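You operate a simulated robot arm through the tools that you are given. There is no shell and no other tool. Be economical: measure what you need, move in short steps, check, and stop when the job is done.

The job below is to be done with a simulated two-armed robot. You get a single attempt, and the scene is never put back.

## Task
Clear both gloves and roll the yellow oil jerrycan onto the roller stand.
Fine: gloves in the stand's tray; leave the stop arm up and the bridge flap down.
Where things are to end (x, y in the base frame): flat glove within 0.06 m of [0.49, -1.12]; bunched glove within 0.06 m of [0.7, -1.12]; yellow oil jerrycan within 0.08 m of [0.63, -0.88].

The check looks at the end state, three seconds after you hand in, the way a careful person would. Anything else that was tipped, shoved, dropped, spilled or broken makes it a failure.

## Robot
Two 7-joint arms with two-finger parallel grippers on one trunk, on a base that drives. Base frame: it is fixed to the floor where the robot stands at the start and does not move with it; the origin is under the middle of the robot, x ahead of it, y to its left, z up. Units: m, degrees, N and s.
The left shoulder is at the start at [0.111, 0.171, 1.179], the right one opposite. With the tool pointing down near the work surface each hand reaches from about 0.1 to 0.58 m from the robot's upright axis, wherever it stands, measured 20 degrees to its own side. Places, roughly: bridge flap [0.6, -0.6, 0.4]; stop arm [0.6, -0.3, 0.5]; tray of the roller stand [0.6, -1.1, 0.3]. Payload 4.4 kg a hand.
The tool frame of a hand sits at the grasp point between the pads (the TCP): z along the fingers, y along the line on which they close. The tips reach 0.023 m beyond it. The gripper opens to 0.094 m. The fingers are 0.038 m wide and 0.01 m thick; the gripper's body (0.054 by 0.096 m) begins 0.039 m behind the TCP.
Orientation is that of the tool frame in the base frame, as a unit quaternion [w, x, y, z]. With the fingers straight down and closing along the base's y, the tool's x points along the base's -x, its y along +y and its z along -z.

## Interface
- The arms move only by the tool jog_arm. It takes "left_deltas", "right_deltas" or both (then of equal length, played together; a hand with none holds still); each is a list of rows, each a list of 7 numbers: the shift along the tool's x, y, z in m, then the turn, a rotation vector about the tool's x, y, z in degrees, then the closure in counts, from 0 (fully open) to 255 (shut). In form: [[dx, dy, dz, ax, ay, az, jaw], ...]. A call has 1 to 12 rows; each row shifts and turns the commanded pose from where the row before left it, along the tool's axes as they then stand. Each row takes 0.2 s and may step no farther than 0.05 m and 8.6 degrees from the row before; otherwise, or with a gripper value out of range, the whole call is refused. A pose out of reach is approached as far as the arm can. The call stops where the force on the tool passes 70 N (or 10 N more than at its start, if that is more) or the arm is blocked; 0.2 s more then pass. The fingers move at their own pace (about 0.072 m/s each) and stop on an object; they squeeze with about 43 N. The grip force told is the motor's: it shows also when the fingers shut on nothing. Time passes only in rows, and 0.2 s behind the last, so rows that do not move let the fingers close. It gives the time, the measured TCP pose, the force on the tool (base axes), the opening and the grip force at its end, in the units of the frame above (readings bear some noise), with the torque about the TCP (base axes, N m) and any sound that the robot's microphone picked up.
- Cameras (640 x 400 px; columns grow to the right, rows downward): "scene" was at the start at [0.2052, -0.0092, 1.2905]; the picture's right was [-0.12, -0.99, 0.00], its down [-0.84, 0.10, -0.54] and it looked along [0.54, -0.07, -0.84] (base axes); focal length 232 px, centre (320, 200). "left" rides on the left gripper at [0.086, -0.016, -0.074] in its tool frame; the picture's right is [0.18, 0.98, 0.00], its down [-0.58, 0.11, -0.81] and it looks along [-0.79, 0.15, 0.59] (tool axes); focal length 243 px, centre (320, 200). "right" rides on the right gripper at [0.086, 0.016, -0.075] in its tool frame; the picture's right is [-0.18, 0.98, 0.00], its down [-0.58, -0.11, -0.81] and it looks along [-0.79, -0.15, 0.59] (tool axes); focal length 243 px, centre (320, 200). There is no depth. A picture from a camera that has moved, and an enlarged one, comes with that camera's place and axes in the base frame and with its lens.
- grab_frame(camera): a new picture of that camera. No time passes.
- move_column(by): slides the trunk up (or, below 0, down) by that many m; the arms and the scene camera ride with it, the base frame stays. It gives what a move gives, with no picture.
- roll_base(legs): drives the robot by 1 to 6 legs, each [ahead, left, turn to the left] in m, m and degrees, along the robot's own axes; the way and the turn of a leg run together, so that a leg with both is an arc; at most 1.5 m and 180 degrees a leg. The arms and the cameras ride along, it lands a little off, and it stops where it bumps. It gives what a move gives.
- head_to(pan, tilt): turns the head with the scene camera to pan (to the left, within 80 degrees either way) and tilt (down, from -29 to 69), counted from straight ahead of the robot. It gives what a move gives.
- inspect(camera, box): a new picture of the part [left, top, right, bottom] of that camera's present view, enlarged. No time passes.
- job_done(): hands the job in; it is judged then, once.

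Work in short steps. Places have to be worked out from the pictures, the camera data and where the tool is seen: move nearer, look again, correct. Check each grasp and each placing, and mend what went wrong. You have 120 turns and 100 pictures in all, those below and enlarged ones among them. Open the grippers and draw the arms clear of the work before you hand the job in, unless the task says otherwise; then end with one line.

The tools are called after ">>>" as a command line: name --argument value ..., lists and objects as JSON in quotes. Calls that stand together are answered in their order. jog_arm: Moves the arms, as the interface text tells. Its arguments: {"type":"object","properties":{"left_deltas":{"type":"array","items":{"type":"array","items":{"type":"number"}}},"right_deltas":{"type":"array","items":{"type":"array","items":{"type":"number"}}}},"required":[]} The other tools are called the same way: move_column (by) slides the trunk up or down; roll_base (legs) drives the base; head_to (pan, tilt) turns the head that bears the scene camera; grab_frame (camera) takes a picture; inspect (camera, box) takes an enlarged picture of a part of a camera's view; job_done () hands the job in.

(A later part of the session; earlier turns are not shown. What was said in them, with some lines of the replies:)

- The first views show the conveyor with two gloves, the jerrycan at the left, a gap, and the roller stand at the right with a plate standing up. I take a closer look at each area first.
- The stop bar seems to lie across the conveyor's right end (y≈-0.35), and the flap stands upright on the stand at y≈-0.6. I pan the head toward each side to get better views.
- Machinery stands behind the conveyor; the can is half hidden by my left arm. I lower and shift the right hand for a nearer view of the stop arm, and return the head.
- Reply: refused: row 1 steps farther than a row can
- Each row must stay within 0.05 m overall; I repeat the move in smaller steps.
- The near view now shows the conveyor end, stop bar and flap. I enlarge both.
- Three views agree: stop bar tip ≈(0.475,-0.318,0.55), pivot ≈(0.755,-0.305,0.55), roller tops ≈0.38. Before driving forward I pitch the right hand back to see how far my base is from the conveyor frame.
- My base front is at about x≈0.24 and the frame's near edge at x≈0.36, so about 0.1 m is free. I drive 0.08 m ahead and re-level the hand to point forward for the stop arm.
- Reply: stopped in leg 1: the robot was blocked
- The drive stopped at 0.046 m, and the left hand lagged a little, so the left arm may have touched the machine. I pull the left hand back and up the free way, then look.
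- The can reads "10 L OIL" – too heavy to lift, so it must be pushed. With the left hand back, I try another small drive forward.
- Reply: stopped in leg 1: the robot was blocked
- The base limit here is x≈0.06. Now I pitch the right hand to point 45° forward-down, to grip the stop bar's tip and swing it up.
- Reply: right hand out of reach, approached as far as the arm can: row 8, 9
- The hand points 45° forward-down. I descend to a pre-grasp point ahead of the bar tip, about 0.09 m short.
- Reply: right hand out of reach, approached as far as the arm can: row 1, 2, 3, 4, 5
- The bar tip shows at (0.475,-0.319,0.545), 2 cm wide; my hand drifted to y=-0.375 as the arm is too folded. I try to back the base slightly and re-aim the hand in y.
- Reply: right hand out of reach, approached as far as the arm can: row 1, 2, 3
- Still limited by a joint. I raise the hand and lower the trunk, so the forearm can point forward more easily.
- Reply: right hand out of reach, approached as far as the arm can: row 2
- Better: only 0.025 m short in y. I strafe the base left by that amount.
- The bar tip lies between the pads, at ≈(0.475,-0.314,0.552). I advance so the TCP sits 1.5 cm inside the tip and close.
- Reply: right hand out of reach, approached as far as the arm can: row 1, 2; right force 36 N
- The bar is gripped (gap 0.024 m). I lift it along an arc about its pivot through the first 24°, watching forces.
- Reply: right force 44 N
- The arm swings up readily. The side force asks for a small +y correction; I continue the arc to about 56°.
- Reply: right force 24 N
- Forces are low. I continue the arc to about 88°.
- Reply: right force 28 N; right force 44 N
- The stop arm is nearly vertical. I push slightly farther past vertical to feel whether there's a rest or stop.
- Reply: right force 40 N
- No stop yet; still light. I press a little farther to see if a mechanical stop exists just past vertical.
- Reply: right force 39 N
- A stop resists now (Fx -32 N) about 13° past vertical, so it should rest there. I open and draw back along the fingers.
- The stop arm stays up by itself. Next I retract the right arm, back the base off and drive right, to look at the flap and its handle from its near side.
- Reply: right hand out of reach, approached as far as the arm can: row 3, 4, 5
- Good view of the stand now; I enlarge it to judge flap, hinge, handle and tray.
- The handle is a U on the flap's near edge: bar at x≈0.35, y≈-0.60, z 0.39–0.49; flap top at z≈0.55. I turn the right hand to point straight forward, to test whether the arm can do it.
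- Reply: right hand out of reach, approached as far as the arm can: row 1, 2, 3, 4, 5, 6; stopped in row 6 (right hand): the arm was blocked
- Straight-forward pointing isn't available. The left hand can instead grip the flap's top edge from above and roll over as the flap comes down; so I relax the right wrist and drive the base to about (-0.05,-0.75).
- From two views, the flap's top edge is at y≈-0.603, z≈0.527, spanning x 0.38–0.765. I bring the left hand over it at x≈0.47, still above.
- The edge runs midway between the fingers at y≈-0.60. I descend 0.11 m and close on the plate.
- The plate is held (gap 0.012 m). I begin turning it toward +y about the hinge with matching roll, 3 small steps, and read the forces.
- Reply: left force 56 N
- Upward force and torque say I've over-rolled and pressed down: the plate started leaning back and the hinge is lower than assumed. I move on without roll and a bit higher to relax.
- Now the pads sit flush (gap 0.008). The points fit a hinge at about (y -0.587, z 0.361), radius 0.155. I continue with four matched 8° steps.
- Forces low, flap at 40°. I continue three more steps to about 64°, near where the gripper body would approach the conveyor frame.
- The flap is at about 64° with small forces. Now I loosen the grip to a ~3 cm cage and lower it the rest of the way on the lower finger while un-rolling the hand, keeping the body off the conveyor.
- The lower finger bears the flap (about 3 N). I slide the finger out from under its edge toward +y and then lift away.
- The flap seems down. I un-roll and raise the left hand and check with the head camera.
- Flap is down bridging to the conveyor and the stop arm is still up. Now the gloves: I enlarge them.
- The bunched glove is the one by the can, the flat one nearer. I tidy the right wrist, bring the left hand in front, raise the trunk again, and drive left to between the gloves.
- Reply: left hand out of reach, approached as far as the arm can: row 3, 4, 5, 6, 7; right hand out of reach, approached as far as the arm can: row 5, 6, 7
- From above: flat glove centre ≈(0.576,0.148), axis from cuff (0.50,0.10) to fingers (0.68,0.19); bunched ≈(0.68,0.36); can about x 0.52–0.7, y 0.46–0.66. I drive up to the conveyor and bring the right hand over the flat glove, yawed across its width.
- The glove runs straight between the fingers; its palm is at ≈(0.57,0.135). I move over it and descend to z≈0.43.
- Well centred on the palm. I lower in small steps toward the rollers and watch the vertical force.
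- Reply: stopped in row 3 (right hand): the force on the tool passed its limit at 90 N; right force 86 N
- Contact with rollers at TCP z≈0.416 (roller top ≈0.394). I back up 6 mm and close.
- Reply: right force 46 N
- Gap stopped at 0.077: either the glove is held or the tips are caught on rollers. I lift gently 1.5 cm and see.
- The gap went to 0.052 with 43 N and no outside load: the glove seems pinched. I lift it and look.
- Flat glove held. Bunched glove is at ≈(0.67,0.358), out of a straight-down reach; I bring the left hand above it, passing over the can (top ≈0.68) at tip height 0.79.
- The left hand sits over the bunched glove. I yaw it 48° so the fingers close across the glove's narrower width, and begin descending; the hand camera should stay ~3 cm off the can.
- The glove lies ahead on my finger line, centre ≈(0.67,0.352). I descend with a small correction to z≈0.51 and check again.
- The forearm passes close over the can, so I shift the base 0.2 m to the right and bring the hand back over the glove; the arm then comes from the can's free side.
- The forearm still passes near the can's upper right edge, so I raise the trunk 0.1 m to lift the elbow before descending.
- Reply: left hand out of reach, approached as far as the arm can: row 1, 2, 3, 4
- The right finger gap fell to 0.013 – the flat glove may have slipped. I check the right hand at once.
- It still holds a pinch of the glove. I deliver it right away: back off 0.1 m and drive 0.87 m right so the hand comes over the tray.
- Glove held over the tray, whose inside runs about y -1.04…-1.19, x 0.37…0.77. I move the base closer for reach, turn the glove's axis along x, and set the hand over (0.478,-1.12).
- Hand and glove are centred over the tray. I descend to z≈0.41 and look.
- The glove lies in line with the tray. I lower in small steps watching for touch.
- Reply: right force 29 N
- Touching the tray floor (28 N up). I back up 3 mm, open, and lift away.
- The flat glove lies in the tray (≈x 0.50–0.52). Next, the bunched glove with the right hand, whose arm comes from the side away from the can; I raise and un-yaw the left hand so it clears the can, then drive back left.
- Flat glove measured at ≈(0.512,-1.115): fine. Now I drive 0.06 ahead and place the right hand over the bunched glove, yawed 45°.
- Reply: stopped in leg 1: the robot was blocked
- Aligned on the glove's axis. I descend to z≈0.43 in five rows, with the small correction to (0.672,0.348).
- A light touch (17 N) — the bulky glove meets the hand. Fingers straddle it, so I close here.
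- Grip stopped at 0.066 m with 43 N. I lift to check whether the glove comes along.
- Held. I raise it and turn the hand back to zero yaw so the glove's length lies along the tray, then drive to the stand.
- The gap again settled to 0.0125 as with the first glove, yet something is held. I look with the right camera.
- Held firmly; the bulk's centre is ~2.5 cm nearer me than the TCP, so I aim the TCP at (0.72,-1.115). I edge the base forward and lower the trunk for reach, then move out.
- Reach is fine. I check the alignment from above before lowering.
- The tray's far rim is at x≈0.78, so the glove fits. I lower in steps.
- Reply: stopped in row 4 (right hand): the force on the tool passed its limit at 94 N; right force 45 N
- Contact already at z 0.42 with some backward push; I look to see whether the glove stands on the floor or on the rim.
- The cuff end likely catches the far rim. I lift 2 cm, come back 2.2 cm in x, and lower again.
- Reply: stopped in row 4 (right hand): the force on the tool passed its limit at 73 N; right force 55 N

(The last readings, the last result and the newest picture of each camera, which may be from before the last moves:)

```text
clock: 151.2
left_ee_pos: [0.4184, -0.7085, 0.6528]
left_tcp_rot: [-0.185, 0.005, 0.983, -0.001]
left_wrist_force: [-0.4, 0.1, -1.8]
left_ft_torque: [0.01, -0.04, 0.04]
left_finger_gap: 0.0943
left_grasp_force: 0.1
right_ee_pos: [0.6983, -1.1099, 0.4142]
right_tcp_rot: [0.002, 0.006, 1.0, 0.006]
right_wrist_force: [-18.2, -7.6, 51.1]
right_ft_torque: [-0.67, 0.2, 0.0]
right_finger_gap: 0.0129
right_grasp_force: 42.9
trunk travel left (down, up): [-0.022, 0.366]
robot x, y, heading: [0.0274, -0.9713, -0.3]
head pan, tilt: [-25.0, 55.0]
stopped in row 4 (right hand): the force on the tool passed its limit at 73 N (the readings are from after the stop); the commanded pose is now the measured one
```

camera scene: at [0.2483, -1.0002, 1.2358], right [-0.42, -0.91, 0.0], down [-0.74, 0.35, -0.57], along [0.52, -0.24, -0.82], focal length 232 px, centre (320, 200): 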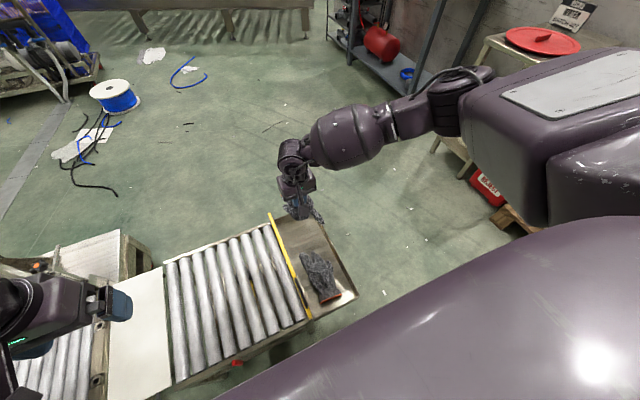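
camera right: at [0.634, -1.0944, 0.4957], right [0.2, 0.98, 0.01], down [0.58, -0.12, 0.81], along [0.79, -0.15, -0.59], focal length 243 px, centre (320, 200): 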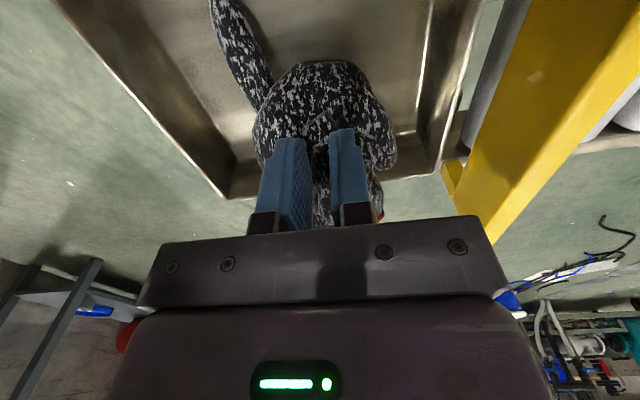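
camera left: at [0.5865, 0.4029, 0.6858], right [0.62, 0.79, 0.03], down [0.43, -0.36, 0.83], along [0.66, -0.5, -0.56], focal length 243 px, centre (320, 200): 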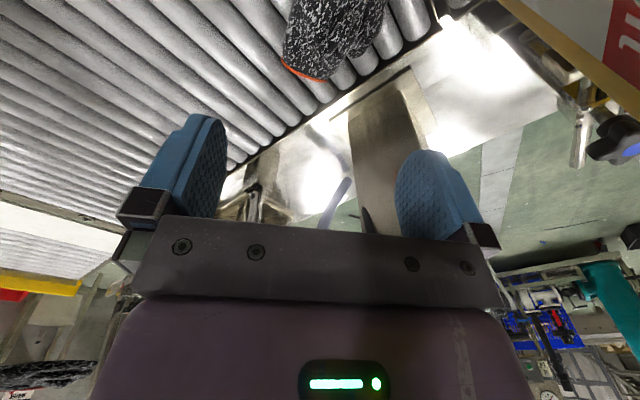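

It is the glove's thick underside on the tray floor. I raise 5 mm, shift 1.2 cm forward and release, then lift away.

>>> jog_arm --right_deltas '[[-0.006, -0.004, -0.006, 0, 0, 0, 255], [-0.006, -0.004, 0, 0, 0, 0, 255], [0, 0, 0, 0, 0, 0, 60], [0, 0, 0, 0, 0, 0, 20], [0, 0, 0, 0, 0, 0, 20], [0, 0, 0, 0, 0, 0, 20], [0, 0, -0.03, 0, 0, 0, 20], [0, 0, -0.045, 0, 0, 0, 20], [0, 0, -0.045, 0, 0, 0, 20], [0.03, 0, -0.04, 0, 0, 0, 20], [0.03, 0, -0.04, 0, 0, 0, 20], [0.03, 0, -0.04, 0, 0, 0, 20]]'

>>> grab_frame --camera "right"

>>> inspect --camera "scene" --box '[220, 170, 420, 330]'

```text
clock: 153.8
left_ee_pos: [0.4201, -0.7075, 0.6486]
left_tcp_rot: [-0.188, 0.003, 0.982, -0.001]
left_wrist_force: [0.4, 0.0, -1.3]
left_ft_torque: [-0.01, -0.04, -0.03]
left_finger_gap: 0.0937
left_grasp_force: 0.1
right_ee_pos: [0.6219, -1.1182, 0.6537]
right_tcp_rot: [-0.002, 0.006, 1.0, 0.005]
right_wrist_force: [0.6, -0.9, 1.0]
right_ft_torque: [-0.01, -0.03, -0.02]
right_finger_gap: 0.0866
right_grasp_force: 0.0
trunk travel left (down, up): [-0.022, 0.366]
robot x, y, heading: [0.0265, -0.9702, -0.0]
head pan, tilt: [-25.0, 55.0]
```

```text
22 pictures are left
camera right: at [0.5351, -1.1022, 0.7293], right [0.2, 0.98, 0.01], down [0.58, -0.12, 0.8], along [0.79, -0.15, -0.6], focal length 243 px, centre (320, 200)
```

right: 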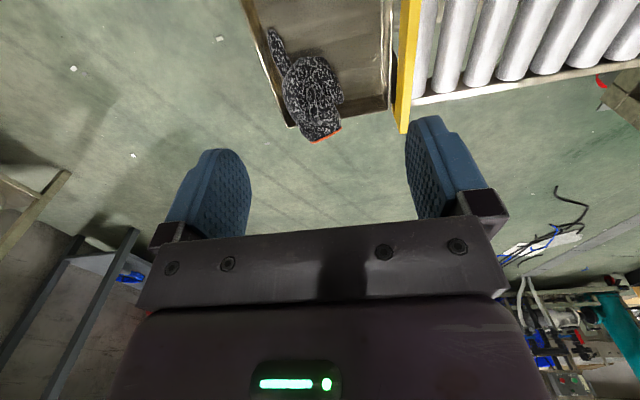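

```text
2.50 times, centred on (320, 250) of scene
camera zoom: at [0.3849, -1.0013, 1.087], right [-0.43, -0.9, 0.0], down [-0.74, 0.35, -0.57], along [0.52, -0.24, -0.82], focal length 581 px, centre (320, 75)
```

zoom: 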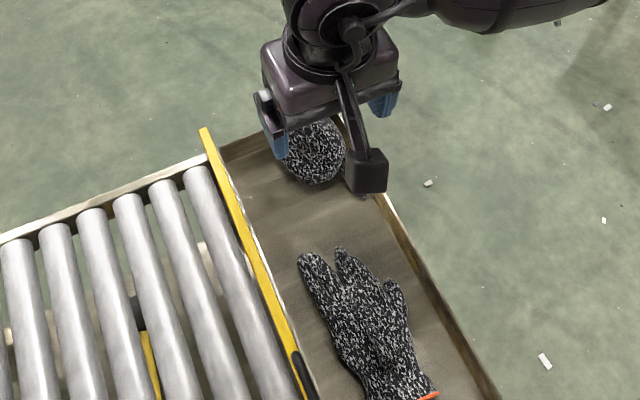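

The glove's cuff hangs on the far rim and it sits at ≈(0.735,-1.145). I will hook closed fingertips, tilted forward, beyond the cuff and draw it back about 4 cm.

>>> jog_arm --right_deltas '[[0, 0, 0, 0, -8, 0, 255], [0, 0, 0, 0, -8, 0, 255], [0, 0, 0, 0, -8, 0, 255], [0, 0, 0, 0, -8, 0, 255], [-0.0182, -0.0055, 0.043, 0, 0, 0, 255], [-0.0182, -0.0055, 0.043, 0, 0, 0, 255], [-0.0182, -0.0055, 0.043, 0, 0, 0, 255], [-0.0182, -0.0055, 0.043, 0, 0, 0, 255], [-0.0182, -0.0055, 0.043, 0, 0, 0, 255]]'

>>> grab_frame --camera "right"

```text
clock: 155.8
left_ee_pos: [0.4197, -0.7094, 0.6495]
left_tcp_rot: [-0.189, 0.005, 0.982, 0.0]
left_wrist_force: [-0.1, 0.0, 0.1]
left_ft_torque: [0.03, -0.01, -0.04]
left_finger_gap: 0.094
left_grasp_force: 0.0
right_ee_pos: [0.8106, -1.1475, 0.5167]
right_tcp_rot: [0.273, 0.008, 0.962, 0.003]
right_wrist_force: [0.2, -0.5, 1.3]
right_ft_torque: [-0.02, 0.02, 0.01]
right_finger_gap: 0.0
right_grasp_force: 42.4
trunk travel left (down, up): [-0.022, 0.366]
robot x, y, heading: [0.0278, -0.9659, -0.0]
head pan, tilt: [-25.0, 55.0]
```

```text
20 pictures are left
camera right: at [0.6992, -1.1309, 0.5358], right [0.17, 0.98, 0.11], down [0.07, -0.12, 0.99], along [0.98, -0.16, -0.09], focal length 243 px, centre (320, 200)
```

right: 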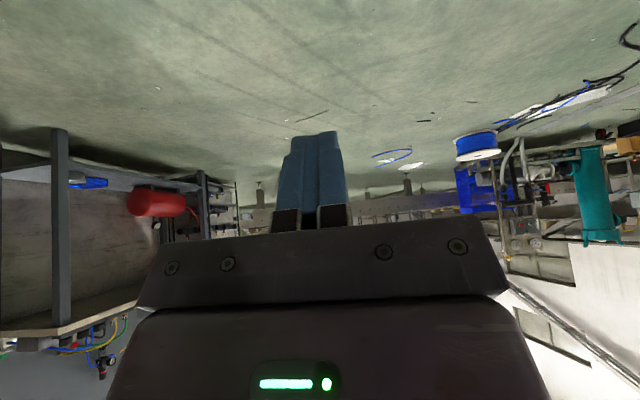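

Fingers are beyond the rim. I lower and then draw back about 5 cm in small rows.

>>> jog_arm --right_deltas '[[0.02, 0, 0.0415, 0, 0, 0, 255], [0.02, 0, 0.0415, 0, 0, 0, 255], [0.0127, 0, -0.008, 0, 0, 0, 255], [0.0127, 0, -0.008, 0, 0, 0, 255], [0.0127, 0, -0.008, 0, 0, 0, 255], [0.004, 0, -0.0026, 0, 0, 0, 255]]'

>>> inspect --camera "scene" --box '[220, 170, 420, 330]'

```text
clock: 157.2
left_ee_pos: [0.4201, -0.7092, 0.6486]
left_tcp_rot: [-0.189, 0.005, 0.982, -0.001]
left_wrist_force: [0.0, 0.0, 0.2]
left_ft_torque: [-0.04, -0.02, 0.01]
left_finger_gap: 0.094
left_grasp_force: 0.0
right_ee_pos: [0.7699, -1.1476, 0.4284]
right_tcp_rot: [0.272, 0.008, 0.962, 0.003]
right_wrist_force: [-0.8, -0.2, -0.2]
right_ft_torque: [0.0, 0.02, -0.01]
right_finger_gap: 0.0
right_grasp_force: 42.6
trunk travel left (down, up): [-0.022, 0.366]
robot x, y, heading: [0.0284, -0.9684, -0.3]
head pan, tilt: [-25.0, 55.0]
```

```text
2.50 times, centred on (320, 250) of scene
camera zoom: at [0.3851, -1.0014, 1.0869], right [-0.43, -0.9, 0.0], down [-0.74, 0.35, -0.57], along [0.52, -0.24, -0.82], focal length 581 px, centre (320, 75)
```

zoom: 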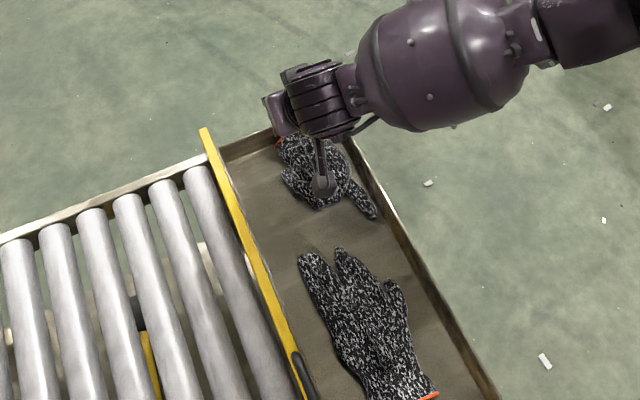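

The glove dropped into the tray; its bulk is now at ≈(0.706,-1.14). I lift the hand straight out, tilt back, and check.

>>> jog_arm --right_deltas '[[-0.021, 0, -0.034, 0, 0, 0, 255], [-0.021, 0, -0.034, 0, 0, 0, 255], [-0.021, 0, -0.034, 0, 0, 0, 255], [0, 0, -0.045, 0, 0, 0, 255], [0, 0, -0.045, 0, 8, 0, 255], [0, 0, -0.045, 0, 8, 0, 255], [0.03, 0, 0, 0, 8, 0, 255], [0.04, 0, 0, 0, 8, 0, 255], [0.04, 0, 0, 0, 0, 0, 255], [0.04, 0, 0, 0, 0, 0, 255]]'

>>> inspect --camera "scene" --box '[220, 170, 420, 330]'

```text
clock: 159.4
left_ee_pos: [0.4195, -0.7094, 0.6497]
left_tcp_rot: [-0.189, 0.005, 0.982, 0.0]
left_wrist_force: [-0.6, 0.3, -0.2]
left_ft_torque: [-0.01, -0.01, 0.02]
left_finger_gap: 0.0943
left_grasp_force: 0.0
right_ee_pos: [0.5569, -1.1471, 0.6517]
right_tcp_rot: [-0.002, 0.006, 1.0, 0.005]
right_wrist_force: [0.2, -0.1, 0.5]
right_ft_torque: [0.02, 0.01, 0.01]
right_finger_gap: 0.0001
right_grasp_force: 42.5
trunk travel left (down, up): [-0.022, 0.366]
robot x, y, heading: [0.0266, -0.9692, -0.2]
head pan, tilt: [-25.0, 55.0]
```

```text
2.50 times, centred on (320, 250) of scene
camera zoom: at [0.3851, -1.0014, 1.0869], right [-0.43, -0.9, 0.0], down [-0.74, 0.35, -0.57], along [0.52, -0.24, -0.82], focal length 581 px, centre (320, 75)
```

zoom: 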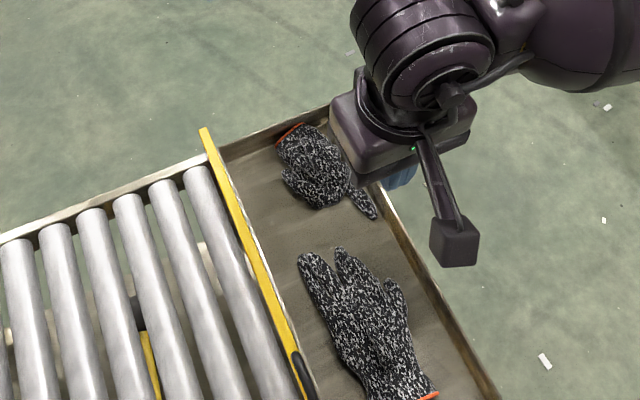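

Both gloves now lie inside the tray, bunched at ≈(0.708,-1.14), flat at ≈(0.51,-1.115). Next I raise the trunk, straighten the left hand, and drive back left so it ends on the can's left side.

>>> move_column --by 0.12

>>> jog_arm --left_deltas '[[0, 0, -0.03, 0, -7.2, 0, 0], [0, 0, -0.03, 0, -7.2, 0, 0], [0, 0, 0, 0, -7.2, 0, 0]]' --right_deltas '[[0, 0, 0, 0, 0, 0, 0], [0, 0, 0, 0, 0, 0, 0], [0, 0, 0, 0, 0, 0, 0]]'

>>> roll_base --legs '[[-0.02, 0, 0], [0, 1.47, 0]]'

>>> head_to --pan 0 --tilt 55

>>> grab_frame --camera "scene"

>>> grab_frame --camera "left"

```text
clock: 160.9
left_ee_pos: [0.4201, -0.7088, 0.7679]
left_tcp_rot: [-0.19, 0.004, 0.982, -0.002]
left_wrist_force: [-0.7, 0.4, -0.6]
left_ft_torque: [0.0, 0.01, 0.01]
left_finger_gap: 0.094
left_grasp_force: 0.1
right_ee_pos: [0.5571, -1.147, 0.7701]
right_tcp_rot: [-0.003, 0.007, 1.0, 0.004]
right_wrist_force: [0.0, -0.6, 0.2]
right_ft_torque: [-0.04, 0.01, -0.03]
right_finger_gap: 0.0
right_grasp_force: 42.6
trunk travel left (down, up): [-0.142, 0.246]
robot x, y, heading: [0.0251, -0.9694, -0.2]
head pan, tilt: [-25.0, 55.0]
```

```text
clock: 161.7
left_ee_pos: [0.4391, -0.7093, 0.8276]
left_tcp_rot: [-0.001, 0.005, 1.0, -0.002]
left_wrist_force: [-0.2, 0.9, 1.0]
left_ft_torque: [0.0, 0.02, 0.01]
left_finger_gap: 0.094
left_grasp_force: 0.0
right_ee_pos: [0.5566, -1.1478, 0.772]
right_tcp_rot: [-0.001, 0.006, 1.0, 0.005]
right_wrist_force: [0.3, -0.2, -0.3]
right_ft_torque: [-0.01, 0.0, 0.01]
right_finger_gap: 0.0942
right_grasp_force: 0.1
trunk travel left (down, up): [-0.142, 0.246]
robot x, y, heading: [0.027, -0.9721, -0.2]
head pan, tilt: [-25.0, 55.0]
```

```text
clock: 175.2
left_ee_pos: [0.4362, 0.7581, 0.8267]
left_tcp_rot: [-0.001, 0.011, 1.0, -0.002]
left_wrist_force: [0.2, 0.2, 0.2]
left_ft_torque: [0.0, -0.01, 0.0]
left_finger_gap: 0.094
left_grasp_force: 0.2
right_ee_pos: [0.5494, 0.3172, 0.7721]
right_tcp_rot: [-0.002, 0.013, 1.0, 0.005]
right_wrist_force: [-0.2, 0.0, 0.3]
right_ft_torque: [-0.01, 0.03, 0.02]
right_finger_gap: 0.0941
right_grasp_force: 0.1
trunk travel left (down, up): [-0.142, 0.246]
robot x, y, heading: [0.02, 0.5049, -1.1]
head pan, tilt: [-25.0, 55.0]
```

```text
clock: 176.1
left_ee_pos: [0.4363, 0.7575, 0.8278]
left_tcp_rot: [-0.002, 0.011, 1.0, -0.002]
left_wrist_force: [1.1, -0.2, -1.0]
left_ft_torque: [0.0, -0.01, 0.01]
left_finger_gap: 0.0943
left_grasp_force: 0.1
right_ee_pos: [0.5493, 0.3178, 0.7719]
right_tcp_rot: [-0.002, 0.012, 1.0, 0.005]
right_wrist_force: [0.5, 1.1, -0.2]
right_ft_torque: [-0.01, -0.03, 0.0]
right_finger_gap: 0.0945
right_grasp_force: 0.1
trunk travel left (down, up): [-0.142, 0.246]
robot x, y, heading: [0.0169, 0.5075, -1.0]
head pan, tilt: [0.0, 55.0]
```

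```text
17 pictures are left
camera scene: at [0.2782, 0.4977, 1.2358], right [-0.02, -1.0, 0.0], down [-0.82, 0.01, -0.57], along [0.57, -0.01, -0.82], focal length 232 px, centre (320, 200)
```

scene: 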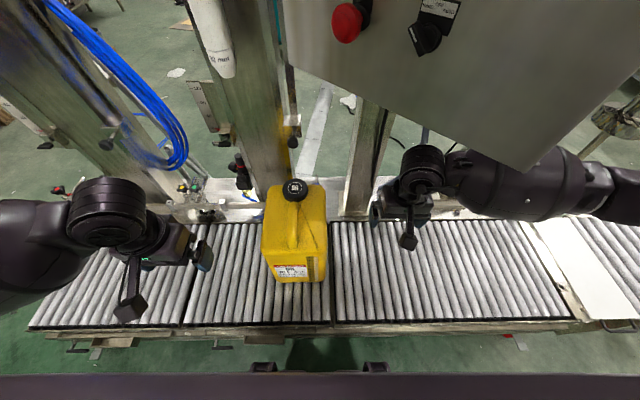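

```text
16 pictures are left
camera left: at [0.3507, 0.7431, 0.9027], right [-0.16, 0.99, 0.0], down [0.59, 0.1, 0.8], along [0.79, 0.13, -0.59], focal length 243 px, centre (320, 200)
```

left: 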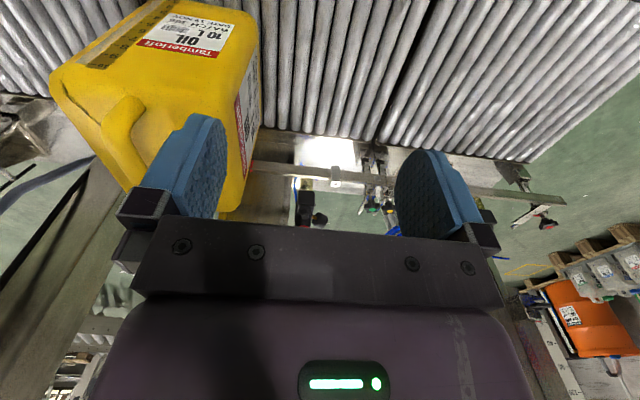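

Can spans y 0.463–0.664, near face x≈0.525, centre ≈(0.61,0.563). I straighten heading, move the left hand forward beside it at height, and yaw it 90° so both fingers will push its left face.

>>> roll_base --legs '[[0, 0, 1.0]]'

>>> jog_arm --left_deltas '[[-0.043, 0, 0, 0, 0, 0, 0], [-0.043, 0, 0, 0, 0, 0, 0], [-0.043, 0, 0, 0, 0, 0, 0], [-0.043, 0, 0, 0, 0, 0, 0]]'

>>> jog_arm --left_deltas '[[0, 0, 0, 0, 0, 8.2, 0], [0, 0, 0, 0, 0, 8.2, 0], [0, 0, 0, 0, 0, 8.2, 0], [0, 0, 0, 0, 0, 8.2, 0], [0, 0, 0, 0, 0, 8.2, 0], [0, 0, 0, 0, 0, 8.2, 0], [0, 0, 0, 0, 0, 8.2, 0], [0, 0, 0, 0, 0, 8.2, 0], [0, 0, 0, 0, 0, 8.2, 0], [0, 0, 0, 0, 0, 8.2, 0], [0, 0, 0, 0, 0, 8.0, 0]]'

>>> grab_frame --camera "left"

```text
clock: 176.8
left_ee_pos: [0.4316, 0.7638, 0.8261]
left_tcp_rot: [-0.002, 0.001, 1.0, -0.002]
left_wrist_force: [-0.3, -0.4, 0.5]
left_ft_torque: [0.01, 0.0, -0.02]
left_finger_gap: 0.0942
left_grasp_force: 0.1
right_ee_pos: [0.5512, 0.3262, 0.7724]
right_tcp_rot: [-0.002, 0.003, 1.0, 0.006]
right_wrist_force: [-1.1, -0.1, 0.2]
right_ft_torque: [0.04, 0.05, -0.03]
right_finger_gap: 0.094
right_grasp_force: 0.1
trunk travel left (down, up): [-0.142, 0.246]
robot x, y, heading: [0.0197, 0.5035, 0.1]
head pan, tilt: [0.0, 55.0]
```

```text
clock: 177.8
left_ee_pos: [0.6053, 0.7641, 0.827]
left_tcp_rot: [-0.002, 0.002, 1.0, -0.001]
left_wrist_force: [-0.4, -0.3, -1.0]
left_ft_torque: [-0.01, 0.01, -0.03]
left_finger_gap: 0.0942
left_grasp_force: 0.1
right_ee_pos: [0.5513, 0.3272, 0.7712]
right_tcp_rot: [-0.002, 0.004, 1.0, 0.006]
right_wrist_force: [0.3, -0.3, -0.2]
right_ft_torque: [-0.03, 0.0, 0.04]
right_finger_gap: 0.094
right_grasp_force: 0.0
trunk travel left (down, up): [-0.142, 0.246]
robot x, y, heading: [0.0184, 0.5045, 0.2]
head pan, tilt: [0.0, 55.0]
```

```text
clock: 180.2
left_ee_pos: [0.6055, 0.763, 0.8267]
left_tcp_rot: [-0.001, 0.71, 0.704, -0.003]
left_wrist_force: [0.4, 0.4, -0.7]
left_ft_torque: [0.0, 0.02, 0.0]
left_finger_gap: 0.0941
left_grasp_force: 0.0
right_ee_pos: [0.552, 0.3265, 0.7715]
right_tcp_rot: [-0.002, 0.004, 1.0, 0.005]
right_wrist_force: [0.4, -0.5, 0.3]
right_ft_torque: [0.01, 0.01, -0.02]
right_finger_gap: 0.0942
right_grasp_force: 0.1
trunk travel left (down, up): [-0.142, 0.246]
robot x, y, heading: [0.0185, 0.5002, 0.1]
head pan, tilt: [0.0, 55.0]
```

```text
15 pictures are left
camera left: at [0.5894, 0.8505, 0.9014], right [0.98, 0.18, 0.0], down [0.11, -0.58, 0.81], along [0.14, -0.8, -0.59], focal length 243 px, centre (320, 200)
```

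left: 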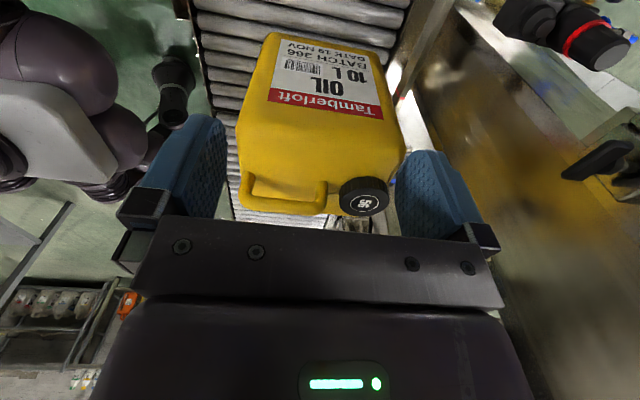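

The can's left face spans about x 0.53–0.76 with centre ≈0.64. I descend beside it, shifting to x≈0.635, to z≈0.46.

>>> jog_arm --left_deltas '[[0, 0.0033, 0.041, 0, 0, 0, 0], [0, 0.0033, 0.041, 0, 0, 0, 0], [0, 0.0033, 0.041, 0, 0, 0, 0], [0, 0.0033, 0.041, 0, 0, 0, 0], [0, 0.0033, 0.041, 0, 0, 0, 0], [0, 0.0033, 0.041, 0, 0, 0, 0], [0, 0.0033, 0.041, 0, 0, 0, 0], [0, 0.0033, 0.041, 0, 0, 0, 0], [0, 0.0033, 0.035, 0, 0, 0, 0]]'

>>> grab_frame --camera "left"

>>> grab_frame --camera "scene"

```text
clock: 182.2
left_ee_pos: [0.6341, 0.7618, 0.4621]
left_tcp_rot: [0.0, 0.709, 0.706, -0.003]
left_wrist_force: [0.0, 0.1, 0.6]
left_ft_torque: [-0.03, -0.01, 0.01]
left_finger_gap: 0.0938
left_grasp_force: 0.1
right_ee_pos: [0.5518, 0.3275, 0.7717]
right_tcp_rot: [-0.002, 0.002, 1.0, 0.005]
right_wrist_force: [-0.3, -0.1, 0.1]
right_ft_torque: [0.02, 0.0, 0.01]
right_finger_gap: 0.094
right_grasp_force: 0.1
trunk travel left (down, up): [-0.142, 0.246]
robot x, y, heading: [0.0171, 0.5012, 0.0]
head pan, tilt: [0.0, 55.0]
```

```text
14 pictures are left
camera left: at [0.6185, 0.8492, 0.5378], right [0.98, 0.18, 0.0], down [0.11, -0.58, 0.81], along [0.14, -0.8, -0.59], focal length 243 px, centre (320, 200)
```

left: 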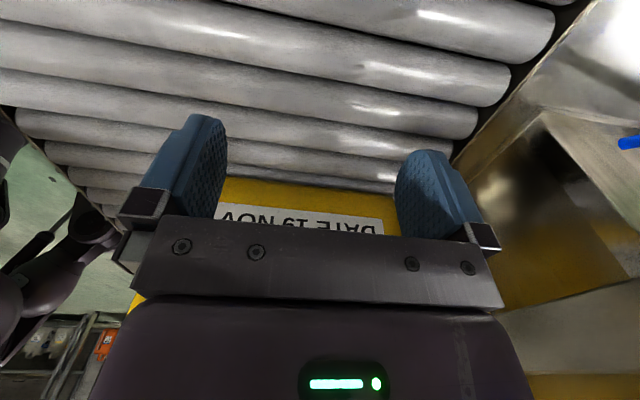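

```text
13 pictures are left
camera scene: at [0.2786, 0.502, 1.2356], right [0.0, -1.0, 0.0], down [-0.82, 0.0, -0.57], along [0.57, 0.0, -0.82], focal length 232 px, centre (320, 200)
```

scene: 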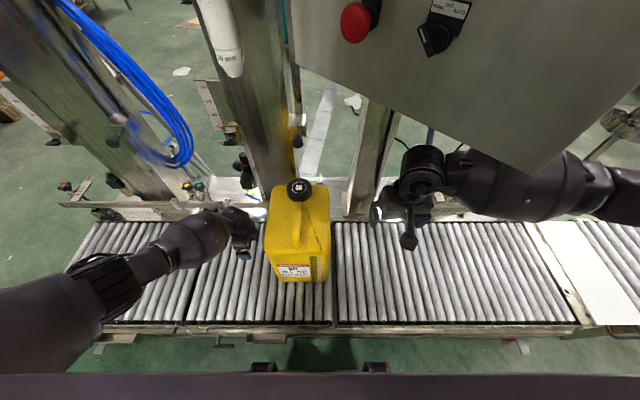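

The hand is placed beside the can's left face. I move it in toward contact and feel the push force.

>>> jog_arm --left_deltas '[[-0.03, 0, 0, 0, 0, 0, 0], [-0.025, 0, 0, 0, 0, 0, 0], [-0.02, 0, 0, 0, 0, 0, 0], [-0.02, 0, 0, 0, 0, 0, 0], [-0.02, 0, 0, 0, 0, 0, 0]]'

>>> inspect --camera "scene" --box '[190, 160, 390, 300]'

```text
clock: 183.4
left_ee_pos: [0.6324, 0.6467, 0.4629]
left_tcp_rot: [0.0, 0.708, 0.706, -0.002]
left_wrist_force: [-0.4, -0.3, 0.0]
left_ft_torque: [0.02, 0.0, 0.02]
left_finger_gap: 0.0939
left_grasp_force: 0.1
right_ee_pos: [0.5509, 0.3259, 0.772]
right_tcp_rot: [-0.002, 0.004, 1.0, 0.005]
right_wrist_force: [0.6, -0.4, 0.2]
right_ft_torque: [-0.02, -0.01, 0.0]
right_finger_gap: 0.094
right_grasp_force: 0.2
trunk travel left (down, up): [-0.142, 0.246]
robot x, y, heading: [0.0227, 0.5041, 0.0]
head pan, tilt: [0.0, 55.0]
```

```text
2.86 times, centred on (290, 230) of scene
camera zoom: at [0.2782, 0.5018, 1.2357], right [0.0, -1.0, 0.0], down [-0.82, 0.0, -0.57], along [0.57, 0.0, -0.82], focal length 664 px, centre (406, 114)
```

zoom: 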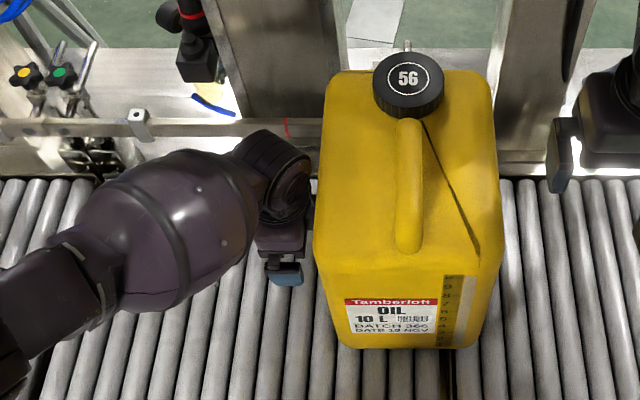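

The can rolls very easily and coasted a few cm ahead. I drive the base right by 0.6 m, pushing with the fixed hand, then check.

>>> roll_base --legs '[[0, -0.6, 0]]'

>>> grab_frame --camera "scene"

```text
clock: 189.2
left_ee_pos: [0.6341, 0.0507, 0.4638]
left_tcp_rot: [0.0, 0.706, 0.708, -0.003]
left_wrist_force: [0.0, -0.2, 0.0]
left_ft_torque: [0.02, -0.01, -0.01]
left_finger_gap: 0.0941
left_grasp_force: 0.0
right_ee_pos: [0.5557, -0.2698, 0.7711]
right_tcp_rot: [-0.001, 0.001, 1.0, 0.005]
right_wrist_force: [0.8, 0.0, -0.7]
right_ft_torque: [-0.01, 0.01, 0.02]
right_finger_gap: 0.0939
right_grasp_force: 0.1
trunk travel left (down, up): [-0.142, 0.246]
robot x, y, heading: [0.0223, -0.1005, 0.5]
head pan, tilt: [0.0, 55.0]
```

```text
11 pictures are left
camera scene: at [0.2805, -0.0964, 1.2358], right [0.01, -1.0, 0.0], down [-0.82, -0.01, -0.57], along [0.57, 0.0, -0.82], focal length 232 px, centre (320, 200)
```

scene: 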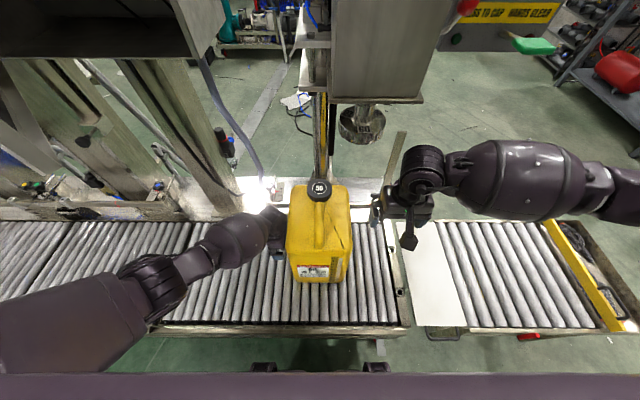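

The can is tracking straight (centre y≈-0.115), coasting ~4 cm ahead of the hand. I drive another 0.6 m across the flap.

>>> roll_base --legs '[[0, -0.6, -0.4]]'

>>> grab_frame --camera "scene"

```text
clock: 193.0
left_ee_pos: [0.6361, -0.3506, 0.4631]
left_tcp_rot: [-0.001, 0.706, 0.708, -0.002]
left_wrist_force: [0.4, -0.1, 0.3]
left_ft_torque: [0.01, 0.01, -0.02]
left_finger_gap: 0.0938
left_grasp_force: 0.0
right_ee_pos: [0.5548, -0.6738, 0.7718]
right_tcp_rot: [-0.002, 0.003, 1.0, 0.005]
right_wrist_force: [1.1, 0.5, -0.4]
right_ft_torque: [0.0, 0.02, -0.01]
right_finger_gap: 0.0943
right_grasp_force: 0.0
trunk travel left (down, up): [-0.142, 0.246]
robot x, y, heading: [0.0241, -0.5018, -0.1]
head pan, tilt: [0.0, 55.0]
stopped in leg 1: the robot was blocked; the commanded pose is now the measured one
```

```text
10 pictures are left
camera scene: at [0.282, -0.5001, 1.2358], right [0.0, -1.0, 0.0], down [-0.82, 0.0, -0.57], along [0.57, 0.0, -0.82], focal length 232 px, centre (320, 200)
```

scene: 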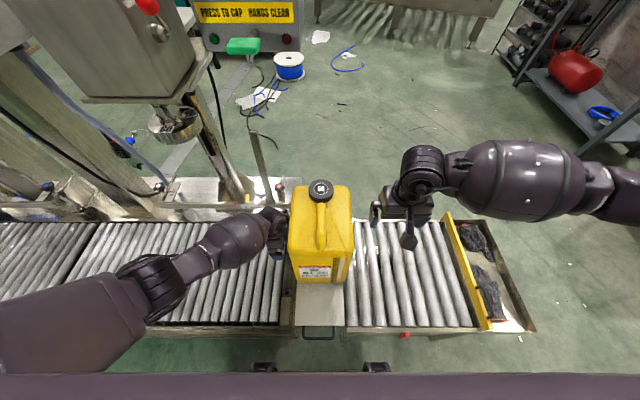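

The base was blocked, likely by the flap's handle or stand leg as x is 0.024 here; the can sits on the flap (y≈-0.505), all upright. I back off 0.035 m in x and continue 0.34 m.

>>> roll_base --legs '[[-0.035, 0, 0], [0, -0.33, 0]]'

>>> grab_frame --camera "scene"

```text
clock: 196.9
left_ee_pos: [0.6027, -0.6742, 0.4635]
left_tcp_rot: [-0.002, 0.706, 0.708, -0.001]
left_wrist_force: [0.4, -0.1, -0.3]
left_ft_torque: [-0.01, -0.01, 0.0]
left_finger_gap: 0.0942
left_grasp_force: 0.0
right_ee_pos: [0.5238, -0.9982, 0.773]
right_tcp_rot: [-0.002, 0.002, 1.0, 0.005]
right_wrist_force: [-1.5, -0.4, -0.2]
right_ft_torque: [-0.01, -0.02, -0.01]
right_finger_gap: 0.0938
right_grasp_force: 0.0
trunk travel left (down, up): [-0.142, 0.246]
robot x, y, heading: [-0.0141, -0.8258, 0.1]
head pan, tilt: [0.0, 55.0]
```

```text
9 pictures are left
camera scene: at [0.2483, -0.8246, 1.2358], right [0.01, -1.0, 0.0], down [-0.82, 0.0, -0.57], along [0.57, 0.0, -0.82], focal length 232 px, centre (320, 200)
```

scene: 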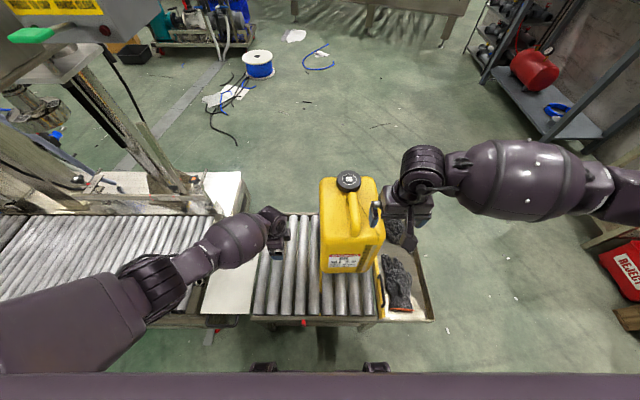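

The can coasted on to the stand, near the yellow end bar. I enlarge to measure its position.

>>> inspect --camera "scene" --box '[240, 160, 440, 330]'

```text
2.35 times, centred on (340, 245) of scene
camera zoom: at [0.2483, -0.8246, 1.2358], right [0.01, -1.0, 0.0], down [-0.82, 0.0, -0.57], along [0.57, 0.0, -0.82], focal length 546 px, centre (273, 94)
```

zoom: 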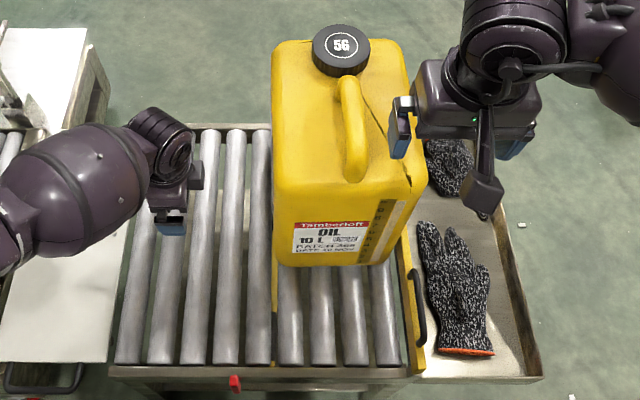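

The can is at ≈(0.634,-0.915), 0.035 m from the target and bounded by the end bar — within tolerance. I withdraw both arms upward and back, then back the base off.

>>> jog_arm --left_deltas '[[0.03, 0, 0, 0, 0, 0, 0], [0.02, 0, -0.04, 0, 0, 0, 0], [0, 0, -0.045, 0, 0, 0, 0], [0, 0, -0.045, 0, 0, 0, 0], [0, 0, -0.045, 0, 0, 0, 0], [0, 0, -0.045, 0, 0, 0, 0], [0, 0, -0.045, 0, 0, 0, 0], [0, 0, -0.045, 0, 0, 0, 0]]' --right_deltas '[[0, 0, -0.04, 0, 0, 0, 0], [0, 0, -0.04, 0, 0, 0, 0], [0, 0, -0.04, 0, 0, 0, 0], [0, 0, 0, 0, 0, 0, 0], [0, 0, 0, 0, 0, 0, 0], [0, 0, 0, 0, 0, 0, 0], [0, 0, 0, 0, 0, 0, 0], [0, 0, 0, 0, 0, 0, 0]]'

>>> roll_base --legs '[[-0.35, 0, 0]]'

>>> head_to --pan 5 --tilt 40

>>> grab_frame --camera "scene"

```text
clock: 198.7
left_ee_pos: [0.6023, -0.6237, 0.7744]
left_tcp_rot: [-0.002, 0.706, 0.709, -0.001]
left_wrist_force: [-1.0, 0.5, -0.4]
left_ft_torque: [-0.01, 0.0, 0.01]
left_finger_gap: 0.0942
left_grasp_force: 0.0
right_ee_pos: [0.5233, -1.0002, 0.8924]
right_tcp_rot: [-0.001, 0.002, 1.0, 0.004]
right_wrist_force: [0.3, 0.0, -0.5]
right_ft_torque: [0.01, -0.02, -0.05]
right_finger_gap: 0.0941
right_grasp_force: 0.1
trunk travel left (down, up): [-0.142, 0.246]
robot x, y, heading: [-0.0081, -0.8281, 0.4]
head pan, tilt: [0.0, 55.0]
```

```text
clock: 201.0
left_ee_pos: [0.2535, -0.6263, 0.773]
left_tcp_rot: [-0.002, 0.706, 0.708, -0.002]
left_wrist_force: [-0.2, -0.7, 0.0]
left_ft_torque: [-0.02, -0.04, -0.01]
left_finger_gap: 0.094
left_grasp_force: 0.0
right_ee_pos: [0.1738, -1.0018, 0.8927]
right_tcp_rot: [-0.001, 0.002, 1.0, 0.005]
right_wrist_force: [0.1, -0.6, 0.1]
right_ft_torque: [-0.04, 0.0, -0.01]
right_finger_gap: 0.0941
right_grasp_force: 0.0
trunk travel left (down, up): [-0.142, 0.246]
robot x, y, heading: [-0.361, -0.8255, 0.3]
head pan, tilt: [0.0, 55.0]
```

```text
clock: 201.8
left_ee_pos: [0.2551, -0.6268, 0.7737]
left_tcp_rot: [-0.001, 0.706, 0.708, 0.0]
left_wrist_force: [0.0, 0.6, -0.2]
left_ft_torque: [0.05, -0.01, 0.0]
left_finger_gap: 0.0941
left_grasp_force: 0.1
right_ee_pos: [0.1749, -1.0023, 0.8922]
right_tcp_rot: [-0.002, 0.003, 1.0, 0.006]
right_wrist_force: [-0.5, 0.1, -0.5]
right_ft_torque: [-0.01, -0.01, 0.01]
right_finger_gap: 0.0941
right_grasp_force: 0.0
trunk travel left (down, up): [-0.142, 0.246]
robot x, y, heading: [-0.3575, -0.8286, 0.4]
head pan, tilt: [5.0, 40.0]
```

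```text
7 pictures are left
camera scene: at [-0.088, -0.8192, 1.2564], right [0.09, -1.0, 0.0], down [-0.64, -0.06, -0.77], along [0.76, 0.07, -0.64], focal length 232 px, centre (320, 200)
```

scene: 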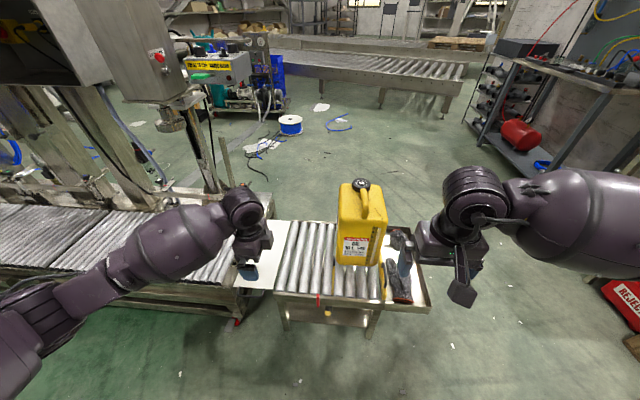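

Stop arm up, flap down, can standing on the stand. One last enlargement to confirm can and gloves are at rest.

>>> inspect --camera "scene" --box '[220, 160, 440, 330]'

```text
2.35 times, centred on (330, 245) of scene
camera zoom: at [-0.088, -0.8192, 1.2564], right [0.09, -1.0, 0.0], down [-0.64, -0.06, -0.77], along [0.76, 0.07, -0.64], focal length 546 px, centre (296, 94)
```

zoom: 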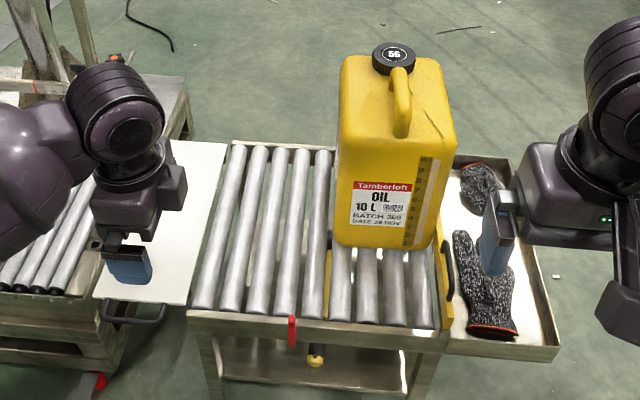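

All is in place and the arms are clear: can ≈(0.63,-0.92), gloves in the tray, stop arm up, flap down. I hand in.

>>> job_done

```text
The job is handed in.
```

The job is handed in: both gloves are in the stand's tray and the jerrycan is standing on the roller stand, all within the set distances. The stop arm is up, the bridge flap is down, and the grippers are open and clear of the work.
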